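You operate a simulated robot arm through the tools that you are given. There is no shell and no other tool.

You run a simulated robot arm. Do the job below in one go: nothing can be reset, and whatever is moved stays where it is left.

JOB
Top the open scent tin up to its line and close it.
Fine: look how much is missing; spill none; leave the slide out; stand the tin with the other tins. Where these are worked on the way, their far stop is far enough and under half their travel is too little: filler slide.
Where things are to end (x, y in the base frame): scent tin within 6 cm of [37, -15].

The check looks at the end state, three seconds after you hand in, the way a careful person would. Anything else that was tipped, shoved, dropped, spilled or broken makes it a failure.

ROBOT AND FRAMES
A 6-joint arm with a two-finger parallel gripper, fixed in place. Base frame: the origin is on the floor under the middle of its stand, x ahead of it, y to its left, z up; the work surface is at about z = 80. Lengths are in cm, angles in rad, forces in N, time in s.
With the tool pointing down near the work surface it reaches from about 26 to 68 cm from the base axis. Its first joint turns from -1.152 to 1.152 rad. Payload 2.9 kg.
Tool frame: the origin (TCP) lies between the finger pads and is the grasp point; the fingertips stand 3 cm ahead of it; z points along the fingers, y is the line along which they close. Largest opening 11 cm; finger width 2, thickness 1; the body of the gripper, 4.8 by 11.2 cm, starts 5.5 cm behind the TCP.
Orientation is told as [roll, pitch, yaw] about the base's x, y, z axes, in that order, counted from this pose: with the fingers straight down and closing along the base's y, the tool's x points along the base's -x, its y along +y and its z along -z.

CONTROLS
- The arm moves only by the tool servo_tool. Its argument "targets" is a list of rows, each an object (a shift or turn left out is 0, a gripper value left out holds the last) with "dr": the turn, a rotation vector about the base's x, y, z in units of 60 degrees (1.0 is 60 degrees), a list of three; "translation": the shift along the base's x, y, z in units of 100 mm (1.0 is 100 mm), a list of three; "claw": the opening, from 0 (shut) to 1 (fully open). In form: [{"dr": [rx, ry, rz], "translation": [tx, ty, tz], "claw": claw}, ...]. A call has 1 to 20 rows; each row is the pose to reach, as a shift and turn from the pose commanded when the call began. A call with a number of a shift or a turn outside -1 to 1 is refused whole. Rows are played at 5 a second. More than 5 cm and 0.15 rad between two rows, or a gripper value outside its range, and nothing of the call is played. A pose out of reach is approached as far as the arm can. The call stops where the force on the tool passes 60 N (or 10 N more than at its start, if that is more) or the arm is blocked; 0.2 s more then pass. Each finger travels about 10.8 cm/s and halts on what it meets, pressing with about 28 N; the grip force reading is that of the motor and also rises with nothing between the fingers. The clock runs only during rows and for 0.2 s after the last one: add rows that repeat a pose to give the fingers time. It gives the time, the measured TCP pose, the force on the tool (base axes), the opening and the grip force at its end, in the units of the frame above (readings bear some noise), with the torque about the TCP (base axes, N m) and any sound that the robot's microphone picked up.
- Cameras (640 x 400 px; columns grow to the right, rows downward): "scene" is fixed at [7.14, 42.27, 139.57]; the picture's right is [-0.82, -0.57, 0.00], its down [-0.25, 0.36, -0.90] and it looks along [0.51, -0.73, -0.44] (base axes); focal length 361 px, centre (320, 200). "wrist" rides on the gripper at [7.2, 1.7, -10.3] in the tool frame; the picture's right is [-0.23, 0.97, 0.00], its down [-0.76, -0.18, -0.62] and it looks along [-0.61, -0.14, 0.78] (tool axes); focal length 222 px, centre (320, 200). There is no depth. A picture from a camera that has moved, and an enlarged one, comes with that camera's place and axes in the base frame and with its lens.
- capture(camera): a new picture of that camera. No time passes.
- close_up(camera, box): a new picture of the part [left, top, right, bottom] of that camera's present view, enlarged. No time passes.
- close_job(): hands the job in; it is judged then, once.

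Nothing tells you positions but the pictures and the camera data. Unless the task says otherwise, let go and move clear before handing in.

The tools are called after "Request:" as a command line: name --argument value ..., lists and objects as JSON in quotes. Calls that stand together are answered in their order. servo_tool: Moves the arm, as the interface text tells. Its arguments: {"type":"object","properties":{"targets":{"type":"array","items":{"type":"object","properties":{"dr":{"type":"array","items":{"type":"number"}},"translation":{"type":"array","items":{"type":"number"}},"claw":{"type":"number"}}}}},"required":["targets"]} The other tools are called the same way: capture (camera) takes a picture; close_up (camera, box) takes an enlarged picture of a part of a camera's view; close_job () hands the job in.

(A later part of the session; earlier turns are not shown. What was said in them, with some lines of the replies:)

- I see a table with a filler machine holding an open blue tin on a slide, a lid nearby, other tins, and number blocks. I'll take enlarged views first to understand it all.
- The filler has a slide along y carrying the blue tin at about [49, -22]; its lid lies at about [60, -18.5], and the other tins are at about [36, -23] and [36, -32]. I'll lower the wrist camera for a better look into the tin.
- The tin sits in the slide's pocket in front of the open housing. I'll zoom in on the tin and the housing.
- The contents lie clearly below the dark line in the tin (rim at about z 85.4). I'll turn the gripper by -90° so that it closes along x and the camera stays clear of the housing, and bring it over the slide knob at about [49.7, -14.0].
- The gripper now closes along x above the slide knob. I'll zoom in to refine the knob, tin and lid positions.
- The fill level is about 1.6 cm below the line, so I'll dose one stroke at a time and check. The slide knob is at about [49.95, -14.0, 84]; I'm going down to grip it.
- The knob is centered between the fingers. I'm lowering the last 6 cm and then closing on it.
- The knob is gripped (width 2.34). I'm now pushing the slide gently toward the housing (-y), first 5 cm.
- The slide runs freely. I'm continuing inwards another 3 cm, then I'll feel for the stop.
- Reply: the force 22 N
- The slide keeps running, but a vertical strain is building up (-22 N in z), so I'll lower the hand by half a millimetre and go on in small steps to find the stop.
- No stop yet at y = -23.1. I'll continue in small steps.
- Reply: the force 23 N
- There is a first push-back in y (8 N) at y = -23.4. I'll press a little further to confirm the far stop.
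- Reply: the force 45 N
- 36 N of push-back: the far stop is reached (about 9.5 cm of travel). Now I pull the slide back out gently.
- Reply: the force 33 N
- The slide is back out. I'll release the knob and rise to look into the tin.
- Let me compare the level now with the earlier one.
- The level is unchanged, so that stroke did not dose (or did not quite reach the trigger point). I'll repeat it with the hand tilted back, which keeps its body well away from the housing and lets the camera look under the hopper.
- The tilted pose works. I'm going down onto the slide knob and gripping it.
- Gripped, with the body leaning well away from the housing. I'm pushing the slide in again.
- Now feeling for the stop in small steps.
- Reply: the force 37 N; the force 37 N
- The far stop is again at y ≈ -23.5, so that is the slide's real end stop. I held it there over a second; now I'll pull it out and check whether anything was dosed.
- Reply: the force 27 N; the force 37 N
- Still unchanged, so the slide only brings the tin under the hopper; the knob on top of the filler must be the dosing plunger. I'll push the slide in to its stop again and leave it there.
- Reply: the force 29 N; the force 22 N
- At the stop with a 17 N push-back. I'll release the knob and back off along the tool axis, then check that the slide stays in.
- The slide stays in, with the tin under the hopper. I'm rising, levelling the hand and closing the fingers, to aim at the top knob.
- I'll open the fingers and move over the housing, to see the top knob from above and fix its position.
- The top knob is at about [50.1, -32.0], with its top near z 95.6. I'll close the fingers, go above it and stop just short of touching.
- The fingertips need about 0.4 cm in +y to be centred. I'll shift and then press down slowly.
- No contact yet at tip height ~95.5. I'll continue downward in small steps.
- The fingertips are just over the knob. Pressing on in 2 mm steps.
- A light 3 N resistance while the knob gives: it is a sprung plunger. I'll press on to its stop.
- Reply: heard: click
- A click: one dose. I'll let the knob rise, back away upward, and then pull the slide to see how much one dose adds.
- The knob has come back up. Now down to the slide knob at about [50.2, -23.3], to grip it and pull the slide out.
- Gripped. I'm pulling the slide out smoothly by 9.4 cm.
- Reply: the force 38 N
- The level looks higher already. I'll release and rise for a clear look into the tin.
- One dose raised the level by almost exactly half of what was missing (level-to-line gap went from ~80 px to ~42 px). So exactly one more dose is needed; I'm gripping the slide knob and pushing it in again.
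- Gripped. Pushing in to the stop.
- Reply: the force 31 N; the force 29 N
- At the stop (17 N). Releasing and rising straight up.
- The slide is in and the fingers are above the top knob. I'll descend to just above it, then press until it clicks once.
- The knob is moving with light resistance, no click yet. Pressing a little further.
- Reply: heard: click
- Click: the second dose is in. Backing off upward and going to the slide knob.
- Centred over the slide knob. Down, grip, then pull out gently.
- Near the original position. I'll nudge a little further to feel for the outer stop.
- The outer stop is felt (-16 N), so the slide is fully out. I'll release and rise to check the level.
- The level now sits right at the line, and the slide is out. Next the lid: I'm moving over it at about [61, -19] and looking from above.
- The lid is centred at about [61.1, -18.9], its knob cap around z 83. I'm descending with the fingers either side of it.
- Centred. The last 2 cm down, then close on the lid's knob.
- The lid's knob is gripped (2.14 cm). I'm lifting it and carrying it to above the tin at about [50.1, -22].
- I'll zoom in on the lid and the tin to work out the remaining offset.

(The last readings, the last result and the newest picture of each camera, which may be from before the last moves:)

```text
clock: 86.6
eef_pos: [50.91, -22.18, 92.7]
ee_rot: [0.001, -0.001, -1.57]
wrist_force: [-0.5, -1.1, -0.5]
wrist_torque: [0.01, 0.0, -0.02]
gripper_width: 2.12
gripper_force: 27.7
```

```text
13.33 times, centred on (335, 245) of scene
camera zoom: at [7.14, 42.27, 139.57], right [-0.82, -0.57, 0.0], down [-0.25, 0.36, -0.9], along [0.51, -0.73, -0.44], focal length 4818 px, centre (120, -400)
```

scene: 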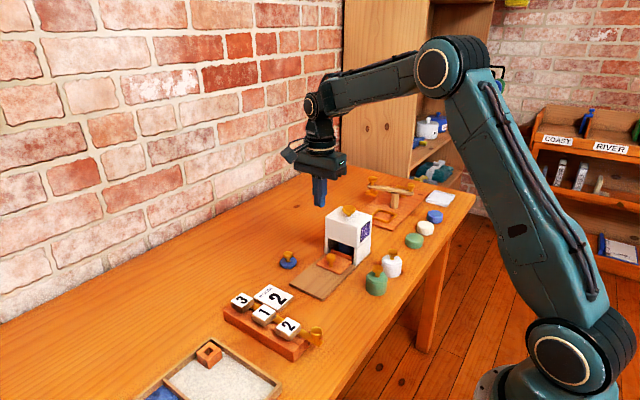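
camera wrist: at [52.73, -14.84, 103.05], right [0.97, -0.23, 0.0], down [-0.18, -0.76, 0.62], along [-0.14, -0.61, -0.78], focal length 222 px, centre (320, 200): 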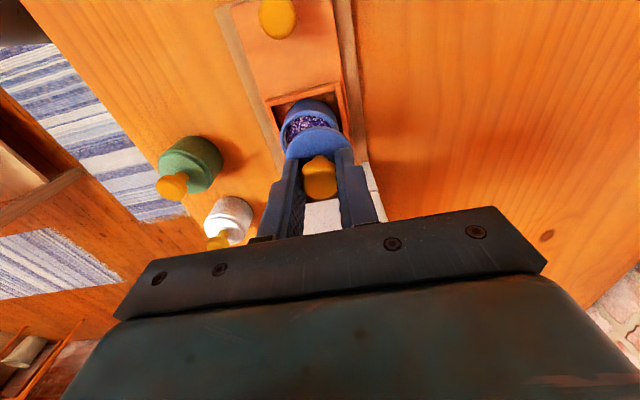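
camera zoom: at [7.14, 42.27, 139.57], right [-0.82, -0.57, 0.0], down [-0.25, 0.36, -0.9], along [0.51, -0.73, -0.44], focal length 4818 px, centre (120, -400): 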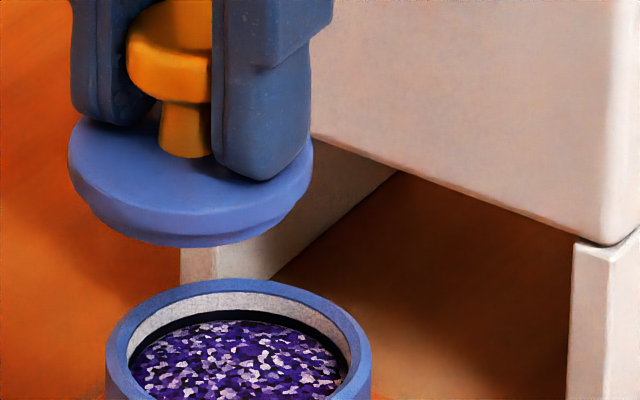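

The lid has a plug under its disc that goes into the tin, so I need it centred to about a millimetre. I'm shifting by about (-0.88, -0.25) and lowering partway before re-measuring.

Request:
servo_tool --targets '[{"translation": [-0.05, -0.02, 0]}, {"translation": [-0.088, -0.025, 0]}, {"translation": [-0.088, -0.025, -0.1]}, {"translation": [-0.088, -0.025, -0.18]}, {"translation": [-0.088, -0.025, -0.18]}, {"translation": [-0.088, -0.025, -0.18]}]'

Request:
close_up --camera "wrist" --box '[270, 85, 370, 175]'

Request:
close_up --camera "scene" --box '[315, 235, 355, 265]'

```text
clock: 88.0
eef_pos: [50.27, -22.39, 90.82]
ee_rot: [-0.001, -0.002, -1.57]
wrist_force: [0.7, 0.9, -0.9]
wrist_torque: [-0.02, 0.01, 0.02]
gripper_width: 2.13
gripper_force: 27.5
```

```text
4.44 times, centred on (320, 130) of wrist
camera zoom: at [52.01, -14.92, 101.1], right [0.97, -0.23, 0.0], down [-0.18, -0.76, 0.62], along [-0.14, -0.61, -0.78], focal length 987 px, centre (320, 511)
```

zoom: 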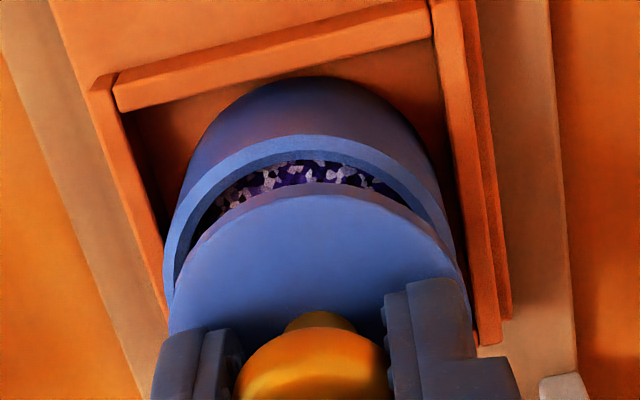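

```text
13.33 times, centred on (335, 250) of scene
camera zoom: at [7.14, 42.27, 139.57], right [-0.82, -0.57, 0.0], down [-0.25, 0.36, -0.9], along [0.51, -0.73, -0.44], focal length 4818 px, centre (120, -467)
```

zoom: 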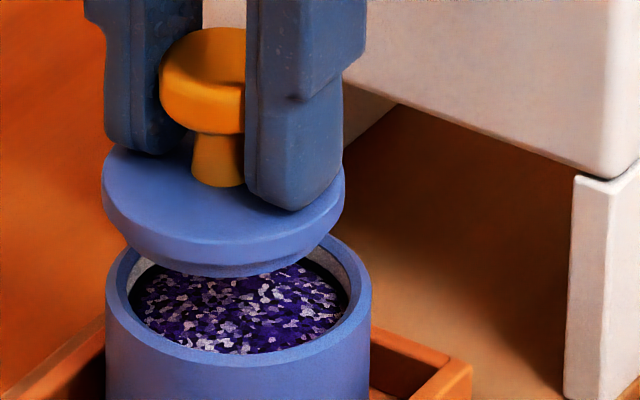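

Still about 0.15 cm off in x and 0.2 cm in y. I'll correct that and come lower to just above the rim, then look again.

Request:
servo_tool --targets '[{"translation": [-0.015, -0.02, 0]}, {"translation": [-0.015, -0.02, -0.03]}, {"translation": [-0.015, -0.02, -0.06]}, {"translation": [-0.015, -0.02, -0.06]}, {"translation": [-0.015, -0.02, -0.06]}]'

Request:
close_up --camera "wrist" --box '[280, 95, 360, 165]'

Request:
close_up --camera "scene" --box '[317, 240, 347, 260]'

```text
clock: 89.2
eef_pos: [50.13, -22.23, 90.27]
ee_rot: [0.0, 0.0, -1.57]
wrist_force: [0.0, -0.5, -0.4]
wrist_torque: [0.02, -0.01, 0.04]
gripper_width: 2.12
gripper_force: 28.0
```

```text
5.71 times, centred on (320, 130) of wrist
camera zoom: at [51.89, -14.99, 100.59], right [0.97, -0.23, 0.0], down [-0.18, -0.76, 0.62], along [-0.14, -0.61, -0.78], focal length 1269 px, centre (320, 600)
```

zoom: 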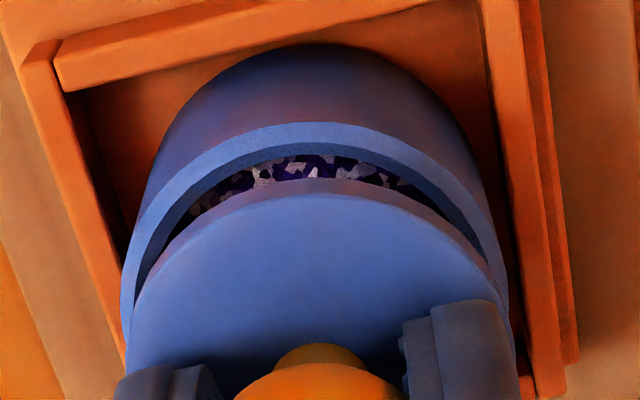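

```text
16.00 times, centred on (332, 250) of scene
camera zoom: at [7.14, 42.27, 139.57], right [-0.82, -0.57, 0.0], down [-0.25, 0.36, -0.9], along [0.51, -0.73, -0.44], focal length 5781 px, centre (128, -600)
```

zoom: 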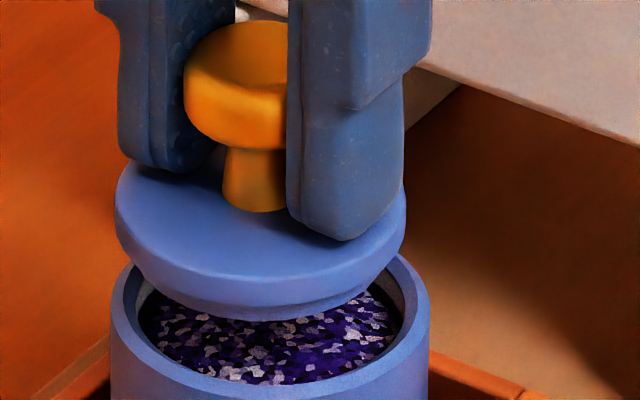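

The remaining offset is about 0.2 cm in y. I'll correct that once more before lowering.

Request:
servo_tool --targets '[{"translation": [-0.006, -0.02, 0]}, {"translation": [-0.006, -0.02, 0]}, {"translation": [-0.006, -0.02, -0.02]}, {"translation": [-0.006, -0.02, -0.02]}]'

Request:
close_up --camera "wrist" --box '[280, 95, 360, 165]'

Request:
close_up --camera "scene" --box '[317, 240, 347, 260]'

```text
clock: 90.2
eef_pos: [50.1, -22.59, 90.25]
ee_rot: [0.0, -0.001, -1.57]
wrist_force: [0.6, -0.4, -0.3]
wrist_torque: [-0.01, -0.03, -0.01]
gripper_width: 2.1
gripper_force: 28.1
```

```text
5.71 times, centred on (320, 130) of wrist
camera zoom: at [51.87, -15.24, 100.44], right [0.97, -0.23, 0.0], down [-0.18, -0.76, 0.62], along [-0.14, -0.61, -0.78], focal length 1269 px, centre (320, 600)
```

zoom: 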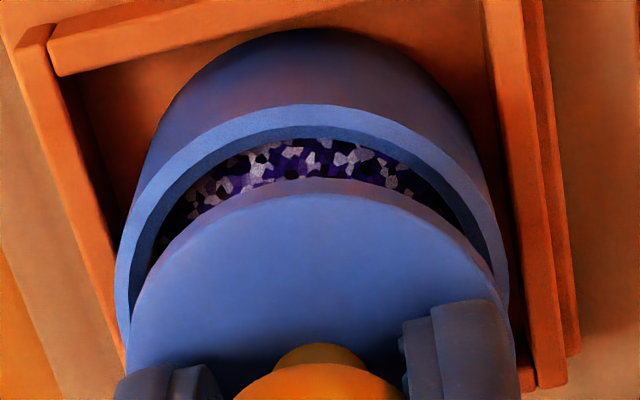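

```text
16.00 times, centred on (332, 250) of scene
camera zoom: at [7.14, 42.27, 139.57], right [-0.82, -0.57, 0.0], down [-0.25, 0.36, -0.9], along [0.51, -0.73, -0.44], focal length 5781 px, centre (128, -600)
```

zoom: 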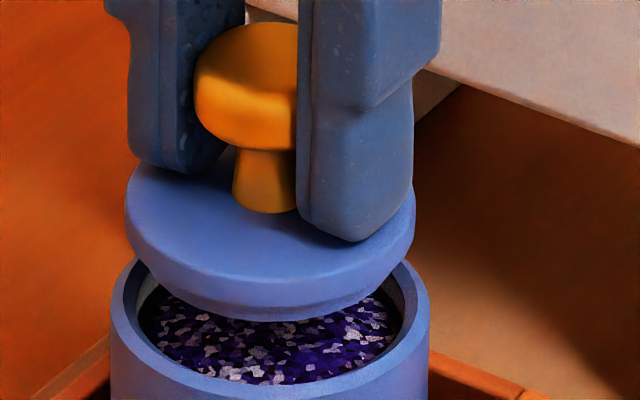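

The lid and tin now line up in the scene view; a tiny correction (-0.08, +0.1) remains from the wrist view. I'll apply it and lower slowly, watching the force.

Request:
servo_tool --targets '[{"translation": [-0.008, 0.01, 0]}, {"translation": [-0.008, 0.01, -0.02]}, {"translation": [-0.008, 0.01, -0.04]}, {"translation": [-0.008, 0.01, -0.04]}, {"translation": [-0.008, 0.01, -0.04]}]'

Request:
close_up --camera "wrist" --box '[280, 95, 360, 165]'

Request:
close_up --camera "scene" --box '[317, 240, 347, 260]'

```text
clock: 91.4
eef_pos: [49.91, -22.49, 89.69]
ee_rot: [0.0, 0.0, -1.57]
wrist_force: [0.2, 1.0, -0.5]
wrist_torque: [-0.01, 0.0, -0.01]
gripper_width: 2.14
gripper_force: 28.1
```

```text
5.71 times, centred on (320, 130) of wrist
camera zoom: at [51.72, -15.15, 99.94], right [0.97, -0.23, 0.0], down [-0.18, -0.76, 0.62], along [-0.14, -0.61, -0.78], focal length 1269 px, centre (320, 600)
```

zoom: 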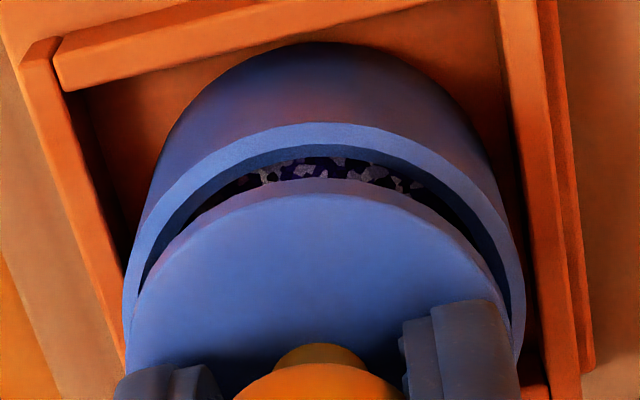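

```text
16.00 times, centred on (332, 250) of scene
camera zoom: at [7.14, 42.27, 139.57], right [-0.82, -0.57, 0.0], down [-0.25, 0.36, -0.9], along [0.51, -0.73, -0.44], focal length 5781 px, centre (128, -600)
```

zoom: 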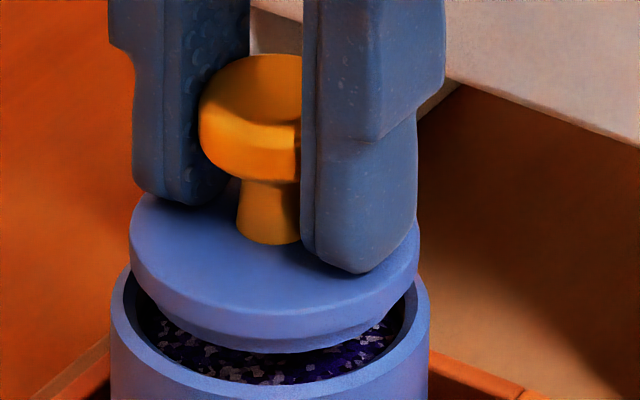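

Alignment is within about a millimetre. I'm lowering onto the rim in small steps, watching for contact.

Request:
servo_tool --targets '[{"translation": [0.004, 0.005, -0.015]}, {"translation": [0.004, 0.005, -0.03]}, {"translation": [0.004, 0.005, -0.03]}]'

Request:
close_up --camera "scene" --box '[317, 240, 347, 260]'

Request:
close_up --camera "wrist" --box '[280, 95, 360, 165]'

```text
clock: 92.2
eef_pos: [50.04, -22.48, 89.38]
ee_rot: [0.0, 0.0, -1.571]
wrist_force: [-0.8, 0.1, -1.0]
wrist_torque: [0.0, 0.02, 0.0]
gripper_width: 2.12
gripper_force: 27.7
```

```text
16.00 times, centred on (332, 250) of scene
camera zoom: at [7.14, 42.27, 139.57], right [-0.82, -0.57, 0.0], down [-0.25, 0.36, -0.9], along [0.51, -0.73, -0.44], focal length 5781 px, centre (128, -600)
```

zoom: 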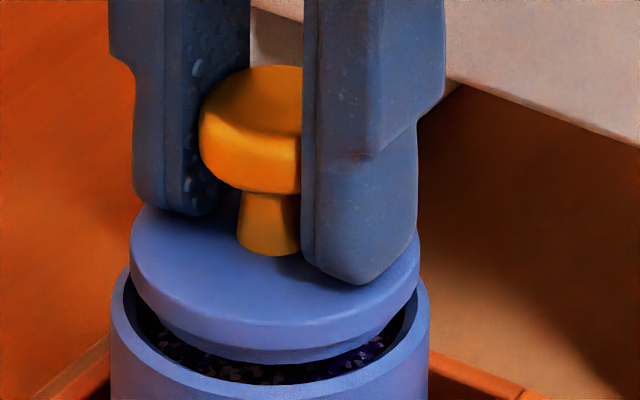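

```text
5.71 times, centred on (320, 130) of wrist
camera zoom: at [51.71, -15.15, 99.73], right [0.97, -0.23, 0.0], down [-0.18, -0.76, 0.62], along [-0.14, -0.61, -0.78], focal length 1269 px, centre (320, 600)
```

zoom: 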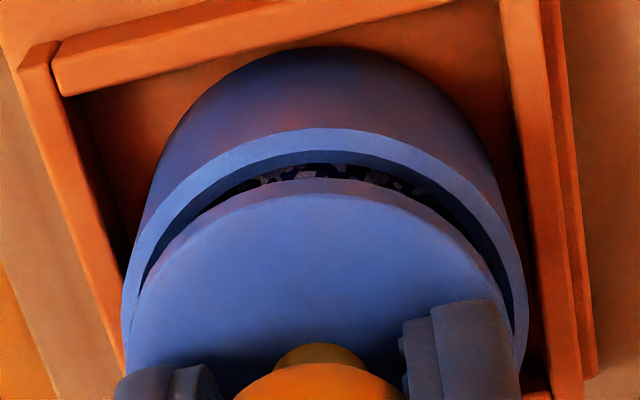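

Request:
servo_tool --targets '[{"translation": [0.004, 0.005, -0.015]}, {"translation": [0.004, 0.005, -0.03]}, {"translation": [0.004, 0.005, -0.03]}]'

Request:
servo_tool --targets '[{"translation": [0, 0, -0.01]}, {"translation": [0, 0, -0.02]}, {"translation": [0, 0, -0.02]}]'

Request:
close_up --camera "scene" --box '[317, 240, 347, 260]'

Request:
close_up --camera "wrist" --box '[280, 95, 360, 165]'

```text
clock: 93.0
eef_pos: [49.98, -22.37, 89.21]
ee_rot: [0.001, 0.0, -1.57]
wrist_force: [0.5, 0.5, 0.5]
wrist_torque: [0.0, -0.02, -0.01]
gripper_width: 2.12
gripper_force: 27.9
```

```text
clock: 93.8
eef_pos: [50.05, -22.4, 89.06]
ee_rot: [0.001, 0.0, -1.57]
wrist_force: [0.6, -1.2, 0.9]
wrist_torque: [0.02, 0.0, -0.01]
gripper_width: 2.14
gripper_force: 27.7
```

```text
16.00 times, centred on (332, 250) of scene
camera zoom: at [7.14, 42.27, 139.57], right [-0.82, -0.57, 0.0], down [-0.25, 0.36, -0.9], along [0.51, -0.73, -0.44], focal length 5781 px, centre (128, -600)
```

zoom: 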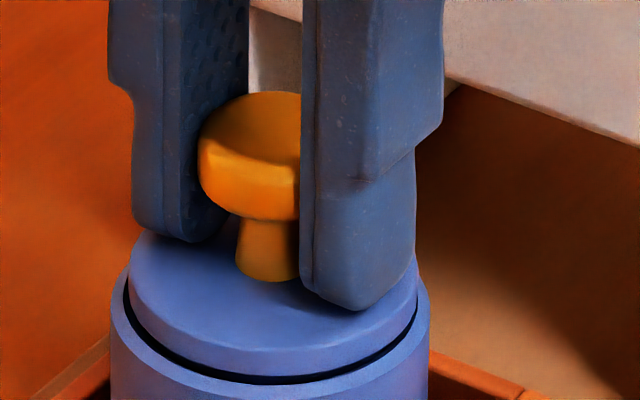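

```text
5.71 times, centred on (320, 130) of wrist
camera zoom: at [51.73, -15.14, 99.23], right [0.97, -0.23, 0.0], down [-0.18, -0.76, 0.62], along [-0.14, -0.61, -0.78], focal length 1269 px, centre (320, 600)
```

zoom: 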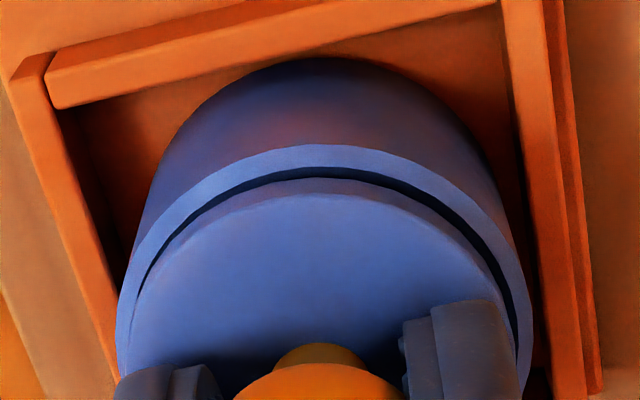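

The lid is entering concentrically. I'm continuing down until it seats.

Request:
servo_tool --targets '[{"translation": [0, 0, -0.01]}, {"translation": [0, 0, -0.02]}, {"translation": [0, 0, -0.02]}]'

Request:
servo_tool --targets '[{"translation": [0, 0, -0.007]}, {"translation": [0, 0, -0.015]}, {"translation": [0, 0, -0.015]}]'

Request:
close_up --camera "scene" --box '[317, 240, 347, 260]'

Request:
close_up --camera "wrist" --box '[280, 95, 360, 165]'

```text
clock: 94.6
eef_pos: [49.97, -22.39, 88.73]
ee_rot: [0.0, -0.001, -1.571]
wrist_force: [0.5, 0.3, 0.1]
wrist_torque: [-0.03, 0.0, -0.01]
gripper_width: 2.14
gripper_force: 28.1
```

```text
clock: 95.4
eef_pos: [50.07, -22.36, 88.65]
ee_rot: [0.003, -0.002, -1.57]
wrist_force: [-1.8, -0.6, 8.8]
wrist_torque: [-0.01, -0.01, -0.01]
gripper_width: 2.14
gripper_force: 28.4
```

```text
16.00 times, centred on (332, 250) of scene
camera zoom: at [7.12, 42.27, 139.57], right [-0.82, -0.57, 0.0], down [-0.25, 0.36, -0.9], along [0.51, -0.73, -0.44], focal length 5781 px, centre (128, -600)
```

zoom: 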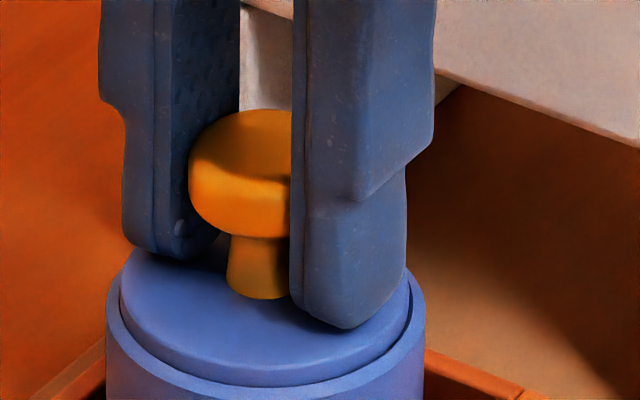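

```text
5.71 times, centred on (320, 130) of wrist
camera zoom: at [51.8, -15.02, 98.91], right [0.97, -0.23, 0.0], down [-0.18, -0.76, 0.62], along [-0.14, -0.61, -0.78], focal length 1269 px, centre (320, 600)
```

zoom: 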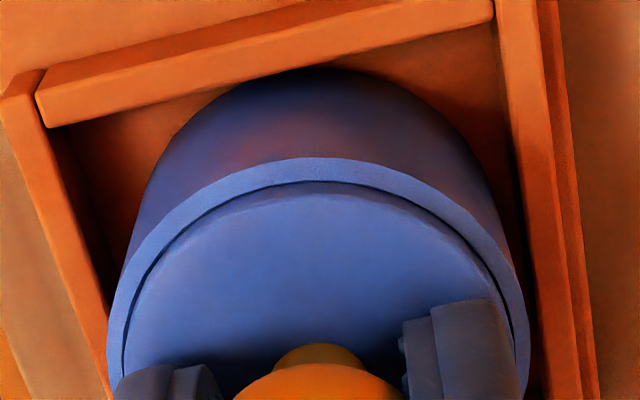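

Contact (9 N) with the lid sitting in the rim. I'll press a little more to make sure it is fully seated.

Request:
servo_tool --targets '[{"translation": [0, 0, -0.01]}, {"translation": [0, 0, -0.015]}, {"translation": [0, 0, -0.015]}]'

Request:
close_up --camera "scene" --box '[317, 240, 347, 260]'

```text
clock: 96.2
eef_pos: [49.96, -22.31, 88.57]
ee_rot: [0.002, 0.001, -1.572]
wrist_force: [-1.5, 1.4, 20.0]
wrist_torque: [0.06, -0.04, -0.01]
gripper_width: 2.14
gripper_force: 27.6
```

```text
16.00 times, centred on (332, 250) of scene
camera zoom: at [7.1, 42.28, 139.57], right [-0.82, -0.57, 0.0], down [-0.25, 0.36, -0.9], along [0.51, -0.73, -0.44], focal length 5781 px, centre (128, -600)
```

zoom: 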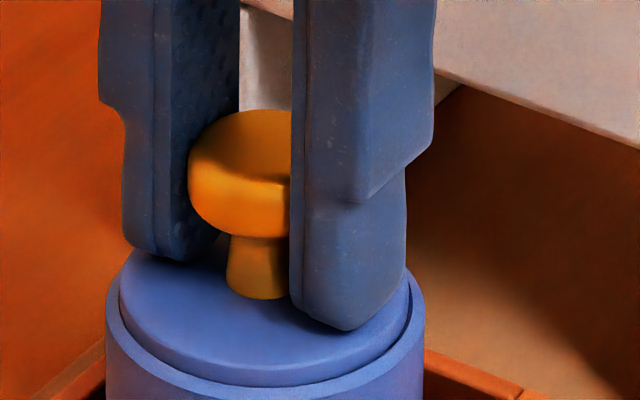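

The lid no longer moves under 20 N, so it's seated. I'll release and look.

Request:
servo_tool --targets '[{"translation": [0, 0, 0.012]}, {"translation": [0, 0, 0.012], "claw": 0.35}, {"translation": [0, 0, 0.012], "claw": 0.35}, {"translation": [0, 0, 0.1], "claw": 0.35}, {"translation": [0, 0.1, 0.5], "claw": 0.45}, {"translation": [0, 0.3, 0.8], "claw": 0.5}, {"translation": [0, 0.3, 0.8], "claw": 0.5}]'

Request:
close_up --camera "scene" --box '[300, 230, 400, 300]'

Request:
close_up --camera "scene" --box '[312, 235, 352, 275]'

Request:
capture --camera "wrist"

```text
clock: 97.8
eef_pos: [50.13, -19.36, 96.39]
ee_rot: [-0.001, 0.001, -1.572]
wrist_force: [-0.1, 0.6, 1.2]
wrist_torque: [-0.01, 0.0, 0.01]
gripper_width: 5.49
gripper_force: 0.1
heard: snap
```

```text
5.71 times, centred on (350, 265) of scene
camera zoom: at [7.14, 42.27, 139.57], right [-0.82, -0.57, 0.0], down [-0.25, 0.36, -0.9], along [0.51, -0.73, -0.44], focal length 2065 px, centre (149, -171)
```

zoom: 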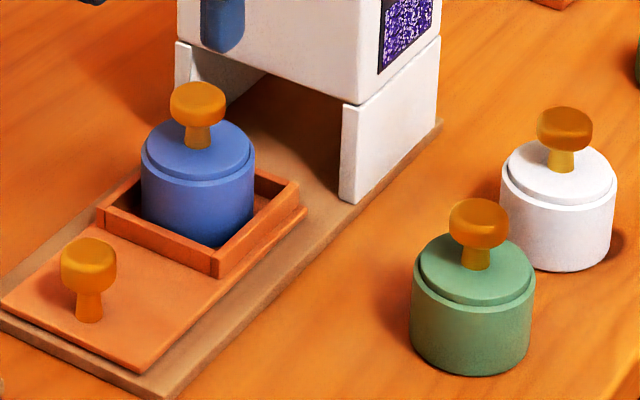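

```text
10.00 times, centred on (332, 255) of scene
camera zoom: at [7.14, 42.27, 139.57], right [-0.82, -0.57, 0.0], down [-0.25, 0.36, -0.9], along [0.51, -0.73, -0.44], focal length 3613 px, centre (200, -350)
```

zoom: 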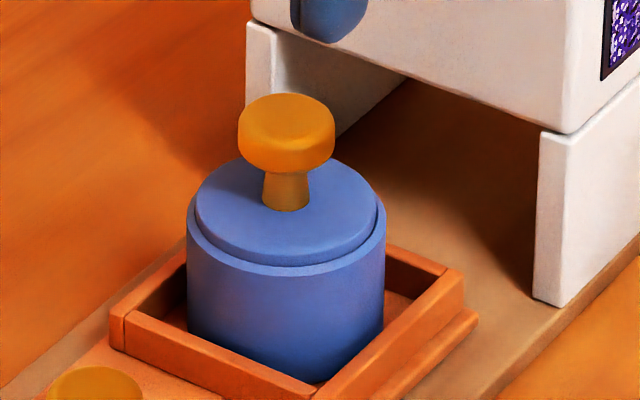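

```text
taken
camera wrist: at [51.94, -12.01, 106.65], right [0.97, -0.23, 0.0], down [-0.18, -0.76, 0.62], along [-0.14, -0.61, -0.78], focal length 222 px, centre (320, 200)
```

wrist: 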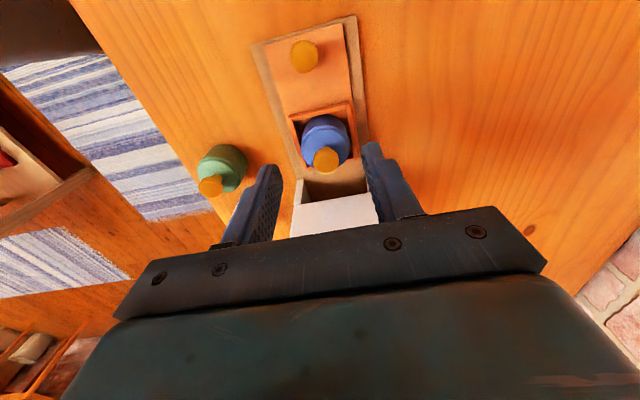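

I heard a snap and the lid sits just like on the other tins: the tin is closed. Now I'll grip the tin by its body (above the pocket walls) to lift it out.

Request:
servo_tool --targets '[{"translation": [-0.005, -0.15, 0], "claw": 0.8}, {"translation": [-0.005, -0.3, 0], "claw": 0.8}, {"translation": [-0.005, -0.3, -0.3], "claw": 0.8}, {"translation": [-0.005, -0.3, -0.6], "claw": 0.8}, {"translation": [-0.005, -0.3, -0.8], "claw": 0.8}, {"translation": [-0.005, -0.3, -0.8], "claw": 0.8}]'

Request:
capture --camera "wrist"

Request:
close_up --camera "scene" --box '[290, 210, 390, 290]'

```text
clock: 99.2
eef_pos: [49.92, -22.52, 88.2]
ee_rot: [-0.001, -0.001, -1.569]
wrist_force: [0.8, -0.4, 0.2]
wrist_torque: [-0.01, -0.01, -0.01]
gripper_width: 8.81
gripper_force: 0.0
```

```text
taken
camera wrist: at [51.72, -15.2, 98.54], right [0.97, -0.23, 0.0], down [-0.18, -0.76, 0.62], along [-0.14, -0.61, -0.78], focal length 222 px, centre (320, 200)
```

wrist: 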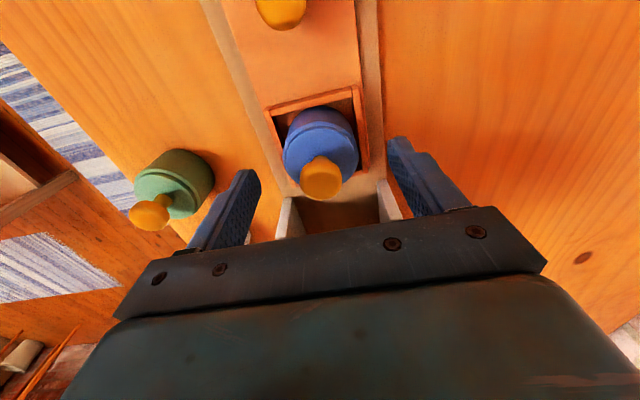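

```text
5.00 times, centred on (340, 250) of scene
camera zoom: at [7.14, 42.27, 139.57], right [-0.82, -0.57, 0.0], down [-0.25, 0.36, -0.9], along [0.51, -0.73, -0.44], focal length 1807 px, centre (220, -50)
```

zoom: 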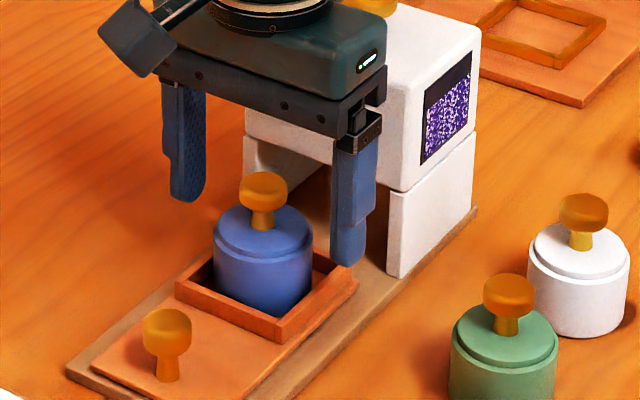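

Centred over the tin. Down 2.3 cm and close on the tin's body.

Request:
servo_tool --targets '[{"translation": [0.005, 0.01, -0.12], "claw": 0.8}, {"translation": [0.005, 0.01, -0.23], "claw": 0.8}, {"translation": [0.005, 0.01, -0.23], "claw": 0.8}]'

Request:
close_up --camera "scene" --box '[290, 210, 390, 290]'

Request:
capture --camera "wrist"

```text
clock: 100.0
eef_pos: [50.04, -22.18, 85.94]
ee_rot: [0.0, 0.0, -1.569]
wrist_force: [0.1, 0.2, -0.6]
wrist_torque: [0.02, -0.01, 0.01]
gripper_width: 8.81
gripper_force: 0.0
```

```text
5.00 times, centred on (340, 250) of scene
camera zoom: at [7.14, 42.27, 139.57], right [-0.82, -0.57, 0.0], down [-0.25, 0.36, -0.9], along [0.51, -0.73, -0.44], focal length 1807 px, centre (220, -50)
```

zoom: 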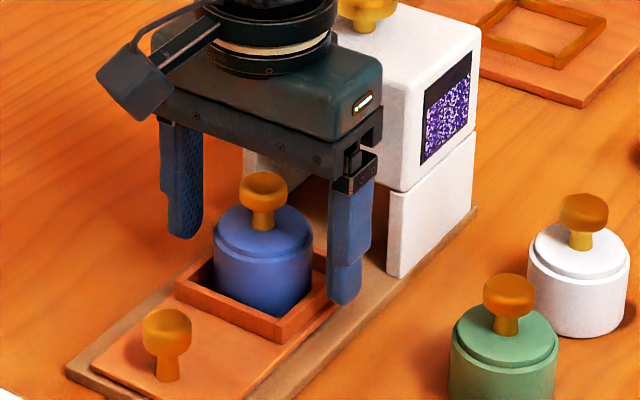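

```text
taken
camera wrist: at [51.76, -14.99, 96.31], right [0.97, -0.23, 0.0], down [-0.18, -0.76, 0.62], along [-0.14, -0.61, -0.78], focal length 222 px, centre (320, 200)
```

wrist: 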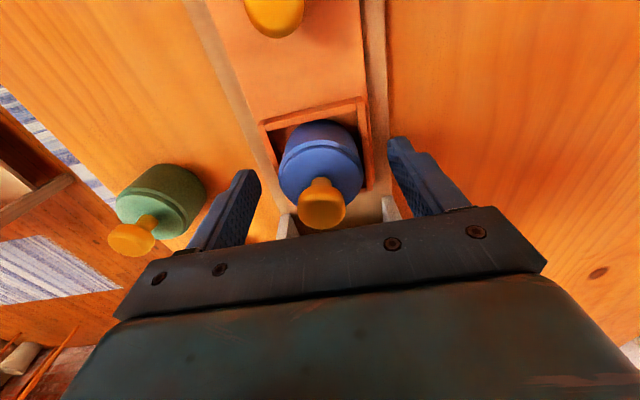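

I'll raise 2 mm for clearance over the pocket wall and close the fingers.

Request:
servo_tool --targets '[{"translation": [0, 0, 0.02], "claw": 0.8}, {"translation": [0, 0, 0.02], "claw": 0.6}, {"translation": [0, 0, 0.02], "claw": 0.5}, {"translation": [0, 0, 0.02], "claw": 0.4}, {"translation": [0, 0, 0.02], "claw": 0.2}, {"translation": [0, 0, 0.02], "claw": 0.2}]'

Request:
close_up --camera "scene" --box '[290, 210, 390, 290]'

Request:
capture --camera "wrist"

```text
clock: 101.4
eef_pos: [49.94, -22.41, 86.33]
ee_rot: [-0.002, 0.002, -1.571]
wrist_force: [0.5, 0.2, 1.0]
wrist_torque: [-0.01, -0.03, 0.0]
gripper_width: 5.09
gripper_force: 27.7
```

```text
5.00 times, centred on (340, 250) of scene
camera zoom: at [7.14, 42.27, 139.57], right [-0.82, -0.57, 0.0], down [-0.25, 0.36, -0.9], along [0.51, -0.73, -0.44], focal length 1807 px, centre (220, -50)
```

zoom: 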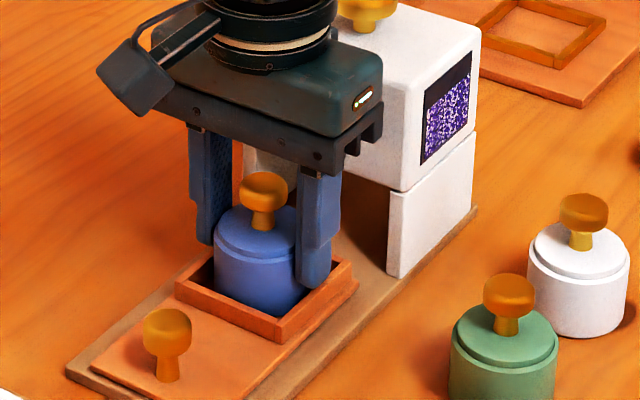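

```text
taken
camera wrist: at [51.77, -15.04, 96.53], right [0.97, -0.23, 0.0], down [-0.18, -0.76, 0.62], along [-0.14, -0.61, -0.78], focal length 222 px, centre (320, 200)
```

wrist: 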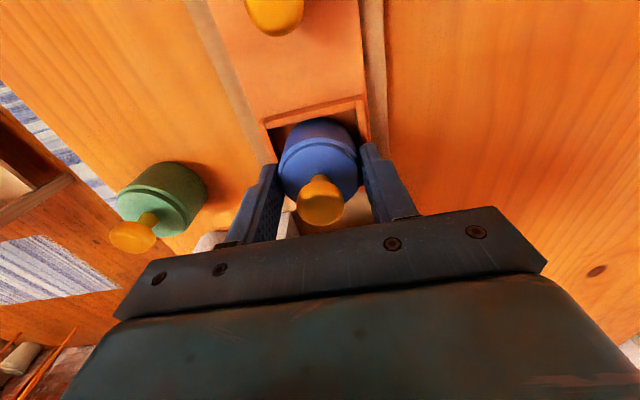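

Gripped on the tin's body (5.09 cm). I'm lifting it slowly out of the pocket.

Request:
servo_tool --targets '[{"translation": [0, 0, 0.05], "claw": 0.1}, {"translation": [0, 0, 0.1], "claw": 0.1}, {"translation": [0, 0, 0.2], "claw": 0.1}, {"translation": [0, 0, 0.2], "claw": 0.1}]'

Request:
close_up --camera "scene" --box '[290, 210, 390, 290]'

```text
clock: 102.4
eef_pos: [50.08, -22.38, 88.31]
ee_rot: [-0.001, -0.001, -1.57]
wrist_force: [-0.9, -1.0, -1.4]
wrist_torque: [0.0, 0.01, 0.02]
gripper_width: 5.11
gripper_force: 27.5
```

```text
5.00 times, centred on (340, 250) of scene
camera zoom: at [7.14, 42.26, 139.57], right [-0.82, -0.57, 0.0], down [-0.25, 0.36, -0.9], along [0.51, -0.73, -0.44], focal length 1807 px, centre (220, -50)
```

zoom: 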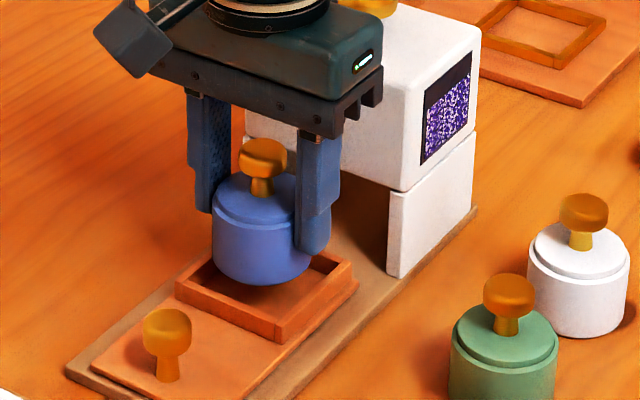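

The tin is out, upright and held. I'm raising it a bit more and carrying it toward its place next to the other tins, aiming for about [36.7, -14.8].

Request:
servo_tool --targets '[{"translation": [0, 0, 0.2]}, {"translation": [0, 0, 0.4]}, {"translation": [0, 0, 0.6]}, {"translation": [-0.15, 0.08, 0.6]}, {"translation": [-0.35, 0.2, 0.6]}, {"translation": [-0.55, 0.31, 0.6]}, {"translation": [-0.75, 0.42, 0.6]}, {"translation": [-0.9, 0.5, 0.6]}, {"translation": [-0.95, 0.54, 0.6]}, {"translation": [-0.95, 0.54, 0.6]}]'

Request:
servo_tool --targets '[{"translation": [-0.12, 0.07, 0]}, {"translation": [-0.26, 0.14, 0]}, {"translation": [-0.36, 0.2, 0]}, {"translation": [-0.38, 0.21, 0]}, {"translation": [-0.38, 0.21, 0]}]'

Request:
capture --camera "wrist"

Request:
capture --camera "scene"

Request:
close_up --camera "scene" --box '[310, 220, 410, 300]'

```text
clock: 104.6
eef_pos: [40.59, -16.92, 94.33]
ee_rot: [0.001, 0.0, -1.569]
wrist_force: [0.2, -0.1, -0.1]
wrist_torque: [0.0, 0.03, 0.02]
gripper_width: 5.1
gripper_force: 28.4
```

```text
clock: 105.8
eef_pos: [36.53, -14.84, 94.18]
ee_rot: [0.0, 0.0, -1.57]
wrist_force: [0.3, -0.2, -1.4]
wrist_torque: [0.01, 0.0, 0.01]
gripper_width: 5.12
gripper_force: 27.8
```

```text
taken
camera wrist: at [38.44, -7.5, 104.51], right [0.97, -0.23, 0.0], down [-0.18, -0.76, 0.62], along [-0.14, -0.61, -0.78], focal length 222 px, centre (320, 200)
```

wrist: 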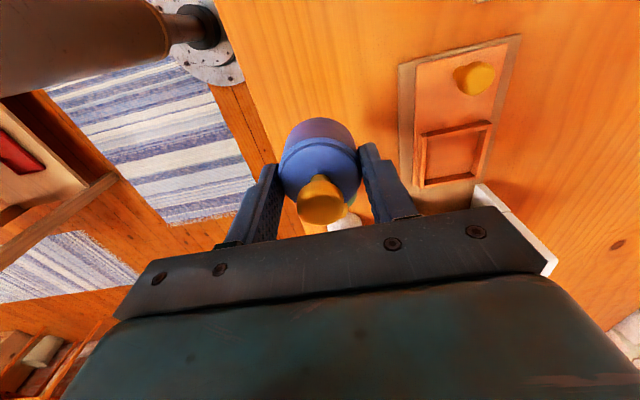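

```text
taken
```

scene: 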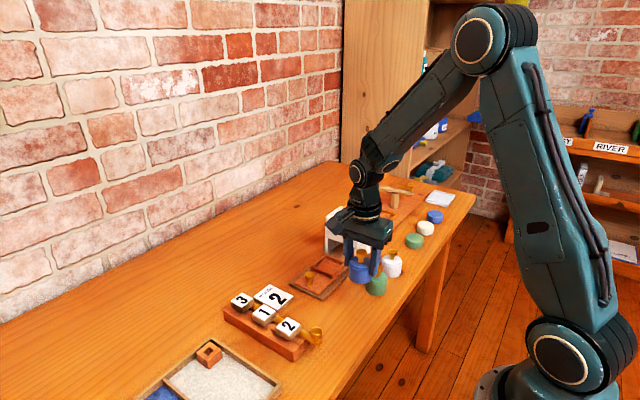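

```text
5.00 times, centred on (360, 260) of scene
camera zoom: at [7.14, 42.27, 139.57], right [-0.82, -0.57, 0.0], down [-0.25, 0.36, -0.9], along [0.51, -0.73, -0.44], focal length 1807 px, centre (120, -100)
```

zoom: 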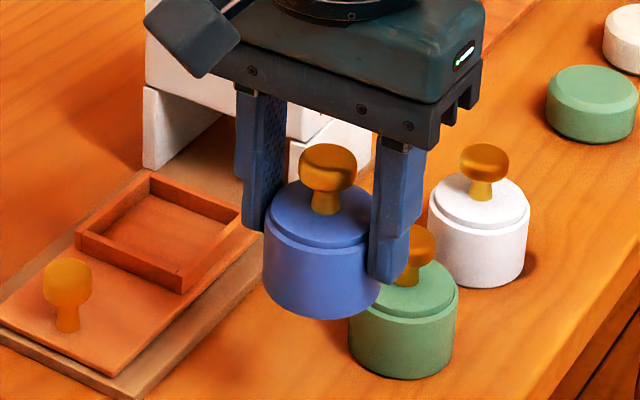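

I'm above [36.6, -14.8], with clear table below and about 8 cm to the green tin. Lowering to near the table, then feeling for contact.

Request:
servo_tool --targets '[{"translation": [0, 0, -0.2]}, {"translation": [0, 0, -0.4]}, {"translation": [0, 0, -0.6]}, {"translation": [0, 0, -0.72]}, {"translation": [0, 0, -0.78]}, {"translation": [0, 0, -0.78]}]'

Request:
close_up --camera "scene" --box '[310, 230, 410, 310]'

Request:
capture --camera "wrist"

```text
clock: 107.2
eef_pos: [36.83, -14.75, 86.57]
ee_rot: [-0.002, -0.001, -1.571]
wrist_force: [0.4, -0.2, -0.6]
wrist_torque: [0.01, 0.02, 0.02]
gripper_width: 5.1
gripper_force: 27.9
```

```text
5.00 times, centred on (360, 270) of scene
camera zoom: at [7.14, 42.26, 139.57], right [-0.82, -0.57, 0.0], down [-0.25, 0.36, -0.9], along [0.51, -0.73, -0.44], focal length 1807 px, centre (120, -150)
```

zoom: 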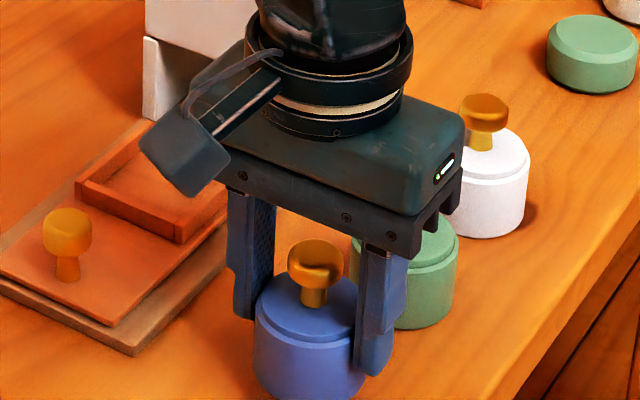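

```text
taken
camera wrist: at [38.57, -7.42, 96.72], right [0.97, -0.23, 0.0], down [-0.18, -0.76, 0.62], along [-0.14, -0.61, -0.78], focal length 222 px, centre (320, 200)
```

wrist: 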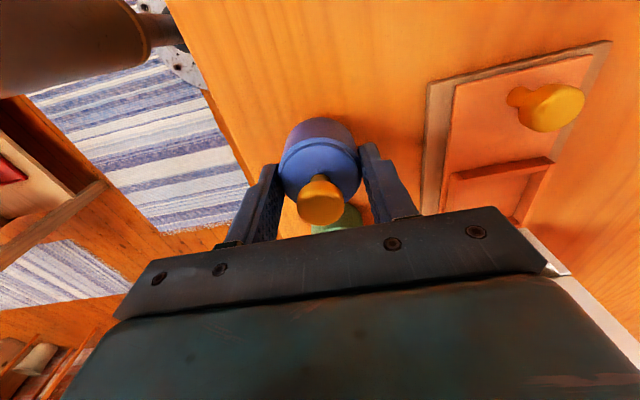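

Request:
servo_tool --targets '[{"translation": [0, 0, -0.02]}, {"translation": [0, 0, -0.04]}, {"translation": [0, 0, -0.06]}, {"translation": [0, 0, -0.06]}]'

Request:
servo_tool --targets '[{"translation": [0, 0, -0.01]}, {"translation": [0, 0, -0.02]}, {"translation": [0, 0, -0.02]}]'

```text
clock: 108.2
eef_pos: [36.76, -14.75, 85.93]
ee_rot: [0.0, 0.001, -1.572]
wrist_force: [-0.8, -0.5, -0.4]
wrist_torque: [0.0, 0.0, -0.02]
gripper_width: 5.1
gripper_force: 27.5
```

```text
clock: 109.0
eef_pos: [36.55, -14.83, 85.66]
ee_rot: [-0.001, 0.001, -1.571]
wrist_force: [0.0, -0.5, -0.7]
wrist_torque: [0.0, 0.01, 0.04]
gripper_width: 5.07
gripper_force: 28.3
```

No contact yet. Continuing in small steps.

Request:
servo_tool --targets '[{"translation": [0, 0, -0.01]}, {"translation": [0, 0, -0.02]}, {"translation": [0, 0, -0.02]}]'

Request:
servo_tool --targets '[{"translation": [0, 0, -0.01]}, {"translation": [0, 0, -0.02]}, {"translation": [0, 0, -0.02]}]'

Request:
close_up --camera "scene" --box '[310, 240, 410, 320]'

```text
clock: 109.8
eef_pos: [36.68, -14.83, 85.5]
ee_rot: [-0.002, 0.0, -1.57]
wrist_force: [-0.9, 0.9, -1.1]
wrist_torque: [-0.05, -0.03, 0.0]
gripper_width: 5.08
gripper_force: 28.0
```

```text
clock: 110.6
eef_pos: [36.77, -14.83, 85.35]
ee_rot: [-0.001, 0.001, -1.571]
wrist_force: [0.2, 0.6, 0.1]
wrist_torque: [0.02, 0.01, 0.01]
gripper_width: 5.11
gripper_force: 28.0
```

```text
5.00 times, centred on (360, 280) of scene
camera zoom: at [7.14, 42.26, 139.57], right [-0.82, -0.57, 0.0], down [-0.25, 0.36, -0.9], along [0.51, -0.73, -0.44], focal length 1807 px, centre (120, -200)
```

zoom: 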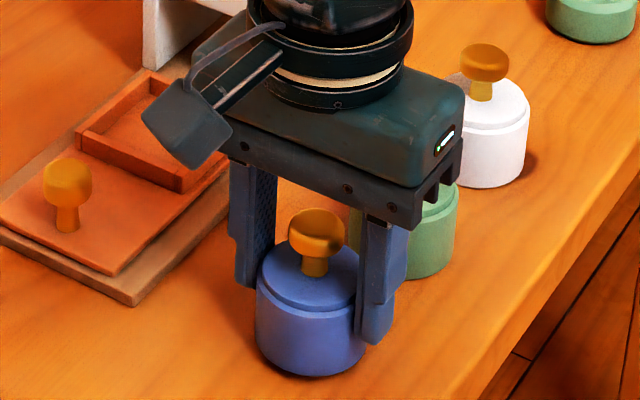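

The tin is just above the table (shadow nearly touching). I'm continuing until contact.

Request:
servo_tool --targets '[{"translation": [0, 0, -0.008]}, {"translation": [0, 0, -0.015]}, {"translation": [0, 0, -0.015]}]'

Request:
servo_tool --targets '[{"translation": [0, 0, -0.008]}, {"translation": [0, 0, -0.015]}, {"translation": [0, 0, -0.015]}]'

Request:
close_up --camera "scene" --box '[335, 260, 385, 300]'

```text
clock: 111.4
eef_pos: [36.79, -14.84, 85.12]
ee_rot: [0.0, 0.0, -1.57]
wrist_force: [0.6, 1.1, -0.5]
wrist_torque: [0.02, -0.02, -0.01]
gripper_width: 5.09
gripper_force: 28.3
```

```text
clock: 112.2
eef_pos: [36.77, -14.81, 85.12]
ee_rot: [0.0, 0.0, -1.572]
wrist_force: [0.3, -0.8, -0.8]
wrist_torque: [0.03, 0.01, -0.03]
gripper_width: 5.1
gripper_force: 27.9
```

```text
10.00 times, centred on (360, 280) of scene
camera zoom: at [7.14, 42.27, 139.57], right [-0.82, -0.57, 0.0], down [-0.25, 0.36, -0.9], along [0.51, -0.73, -0.44], focal length 3613 px, centre (-80, -600)
```

zoom: 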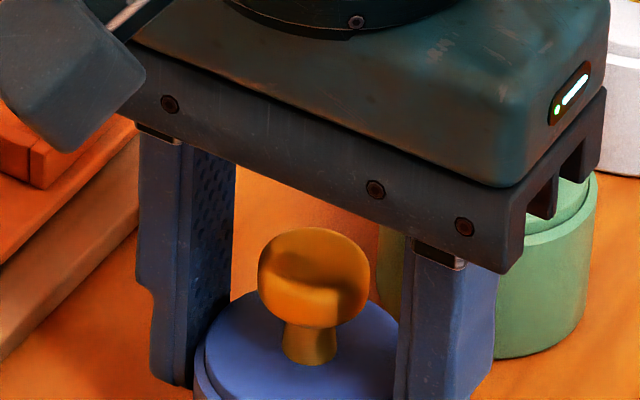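

Request:
servo_tool --targets '[{"translation": [0, 0, -0.008]}, {"translation": [0, 0, -0.015]}, {"translation": [0, 0, -0.015]}]'

Request:
close_up --camera "scene" --box '[335, 275, 385, 325]'

```text
clock: 113.0
eef_pos: [36.66, -14.74, 84.85]
ee_rot: [0.0, 0.0, -1.57]
wrist_force: [0.2, 0.0, -1.1]
wrist_torque: [-0.03, 0.0, -0.01]
gripper_width: 5.11
gripper_force: 27.7
```

```text
8.00 times, centred on (360, 300) of scene
camera zoom: at [7.14, 42.26, 139.57], right [-0.82, -0.57, 0.0], down [-0.25, 0.36, -0.9], along [0.51, -0.73, -0.44], focal length 2891 px, centre (0, -600)
```

zoom: 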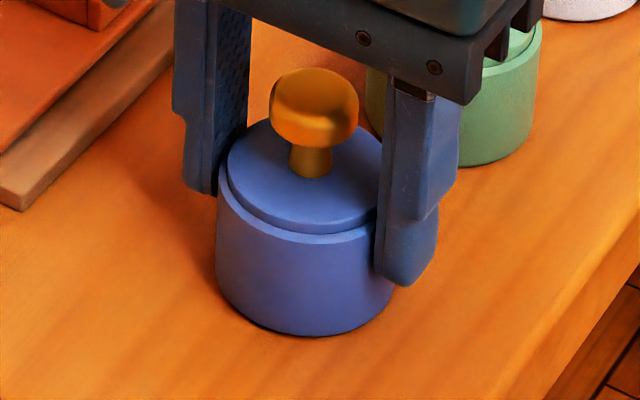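

Request:
servo_tool --targets '[{"translation": [0, 0, -0.005]}, {"translation": [0, 0, -0.01]}, {"translation": [0, 0, -0.01]}]'

Request:
servo_tool --targets '[{"translation": [0, 0, -0.005]}, {"translation": [0, 0, -0.01]}, {"translation": [0, 0, -0.01]}]'

```text
clock: 113.8
eef_pos: [36.62, -14.78, 84.78]
ee_rot: [-0.001, 0.0, -1.571]
wrist_force: [-3.6, 4.1, 14.4]
wrist_torque: [0.11, 0.18, 0.01]
gripper_width: 5.07
gripper_force: 28.2
```

```text
clock: 114.6
eef_pos: [36.73, -14.87, 84.68]
ee_rot: [0.002, -0.002, -1.573]
wrist_force: [-3.7, -0.8, 14.0]
wrist_torque: [-0.04, 0.18, -0.02]
gripper_width: 5.1
gripper_force: 27.7
```

The tin is standing on the table (14 N). I'm relieving the pressure, opening, and rising straight up.

Request:
servo_tool --targets '[{"translation": [0, 0, 0.01]}, {"translation": [0, 0, 0.01], "claw": 0.55}, {"translation": [0, 0, 0.01], "claw": 0.7}, {"translation": [0, 0, 0.01], "claw": 0.8}, {"translation": [0, 0, 0.2], "claw": 0.8}, {"translation": [0, 0, 0.6], "claw": 0.8}, {"translation": [0, 0, 1.0], "claw": 0.8}, {"translation": [0, 0, 1.0], "claw": 0.8}]'

Request:
servo_tool --targets '[{"translation": [0, 0, 0.4]}, {"translation": [0, 0, 0.8]}, {"translation": [0, 0, 1.0]}, {"translation": [0, 0, 1.0]}]'

Request:
capture --camera "scene"

Request:
close_up --camera "scene" --box '[270, 200, 430, 310]'

Request:
capture --camera "wrist"

```text
clock: 116.4
eef_pos: [36.76, -14.67, 94.58]
ee_rot: [0.0, 0.002, -1.571]
wrist_force: [-0.3, -0.4, 0.0]
wrist_torque: [0.0, -0.02, -0.01]
gripper_width: 8.77
gripper_force: 0.1
```

```text
clock: 117.4
eef_pos: [36.59, -14.68, 104.69]
ee_rot: [0.0, -0.001, -1.57]
wrist_force: [0.5, -0.8, 0.0]
wrist_torque: [0.03, -0.01, -0.01]
gripper_width: 8.79
gripper_force: 0.0
```

```text
taken
```

scene: 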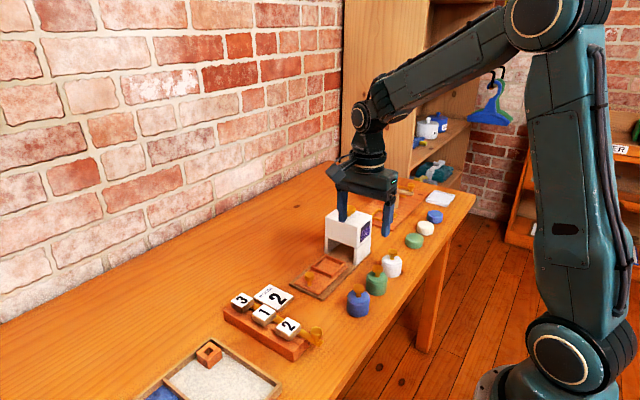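

```text
3.64 times, centred on (350, 255) of scene
camera zoom: at [7.14, 42.27, 139.57], right [-0.82, -0.57, 0.0], down [-0.25, 0.36, -0.9], along [0.51, -0.73, -0.44], focal length 1314 px, centre (211, 0)
```

zoom: 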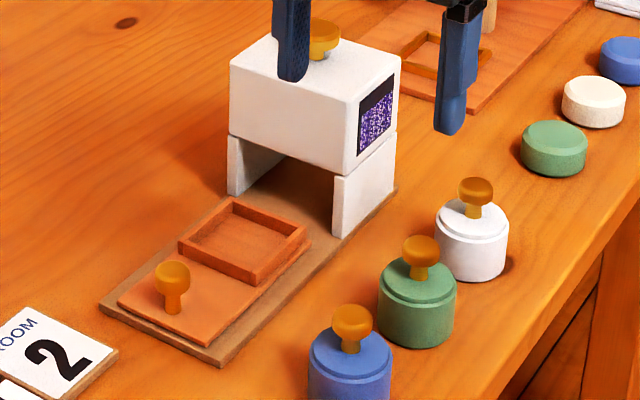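

```text
taken
camera wrist: at [38.39, -7.42, 115.06], right [0.97, -0.23, 0.0], down [-0.18, -0.76, 0.62], along [-0.14, -0.61, -0.78], focal length 222 px, centre (320, 200)
```

wrist: 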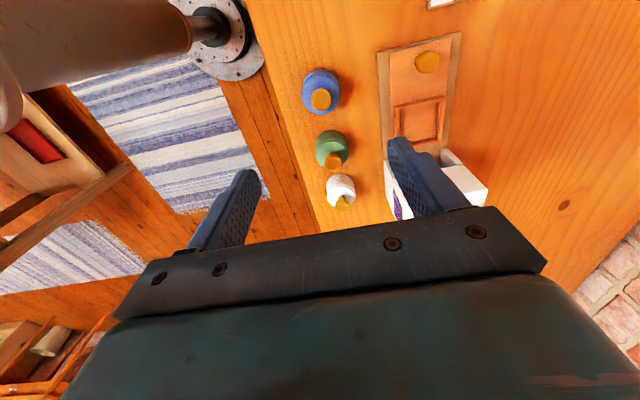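

The tin stands in line with the other tins and the hand is clear. A last close check for spills, the slide and the tin.

Request:
close_up --camera "scene" --box '[285, 240, 355, 305]'

Request:
close_up --camera "scene" --box '[330, 245, 410, 325]'

Request:
close_up --camera "wrist" --box '[280, 30, 500, 210]'

```text
6.15 times, centred on (320, 272) of scene
camera zoom: at [7.14, 42.27, 139.57], right [-0.82, -0.57, 0.0], down [-0.25, 0.36, -0.9], along [0.51, -0.73, -0.44], focal length 2224 px, centre (320, -246)
```

zoom: 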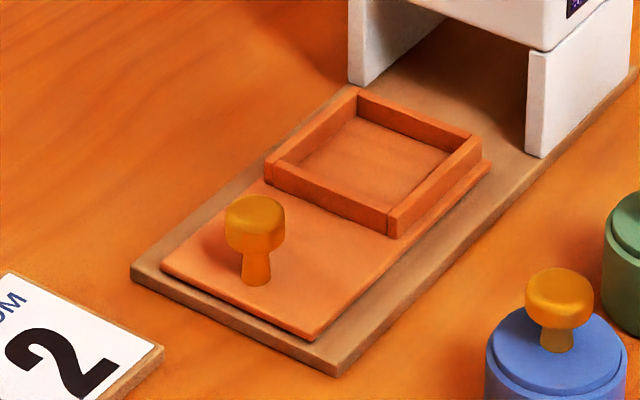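

```text
5.00 times, centred on (370, 285) of scene
camera zoom: at [7.14, 42.27, 139.57], right [-0.82, -0.57, 0.0], down [-0.25, 0.36, -0.9], along [0.51, -0.73, -0.44], focal length 1807 px, centre (70, -225)
```

zoom: 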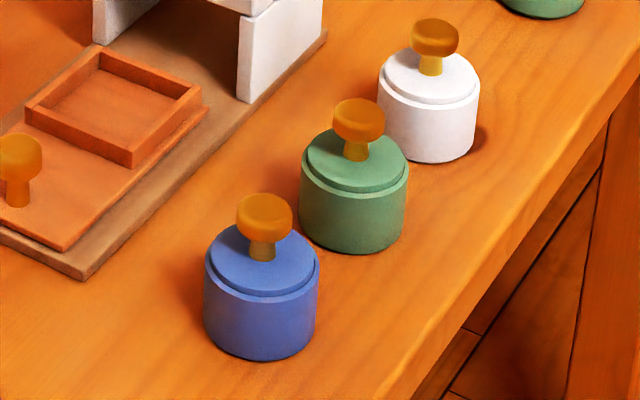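

```text
2.22 times, centred on (390, 120) of wrist
camera zoom: at [38.39, -7.42, 115.06], right [0.97, -0.23, 0.0], down [-0.18, -0.76, 0.62], along [-0.14, -0.61, -0.78], focal length 494 px, centre (164, 378)
```

zoom: 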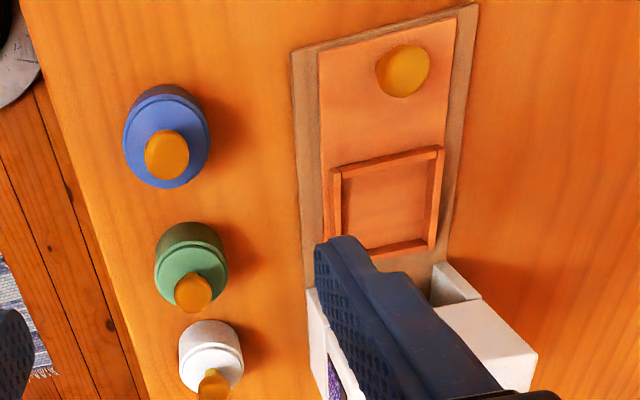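

The blue tin is filled to its line, closed, and standing upright in line with the other tins at about [36.7, -14.8]. The slide is out, nothing is spilled, and the hand is clear, so I'm handing in.

Request:
close_job

```text
The job is handed in.
```

The scent tin is filled to its line, closed and standing in line with the other tins at about [36.7, -14.8], well within 6 cm of [37, -15].

- **Filling:** The level started about 1.6 cm below the line. It took two doses, each given by pressing the knob on top of the filler with the slide pushed in. The first dose closed half the gap and the second brought the level to the line. Two earlier slide strokes without pressing the knob added nothing.
- **Closing:** The lid snapped on and sits like the lids on the other two tins.
- **Slide:** It is pulled fully out, against its outer stop.
- **Spills:** I saw none in the pocket, on the slide or on the table, and nothing else looked moved.

The hand has let go of the tin and is clear above it. The job is handed in; no verdict has come back.
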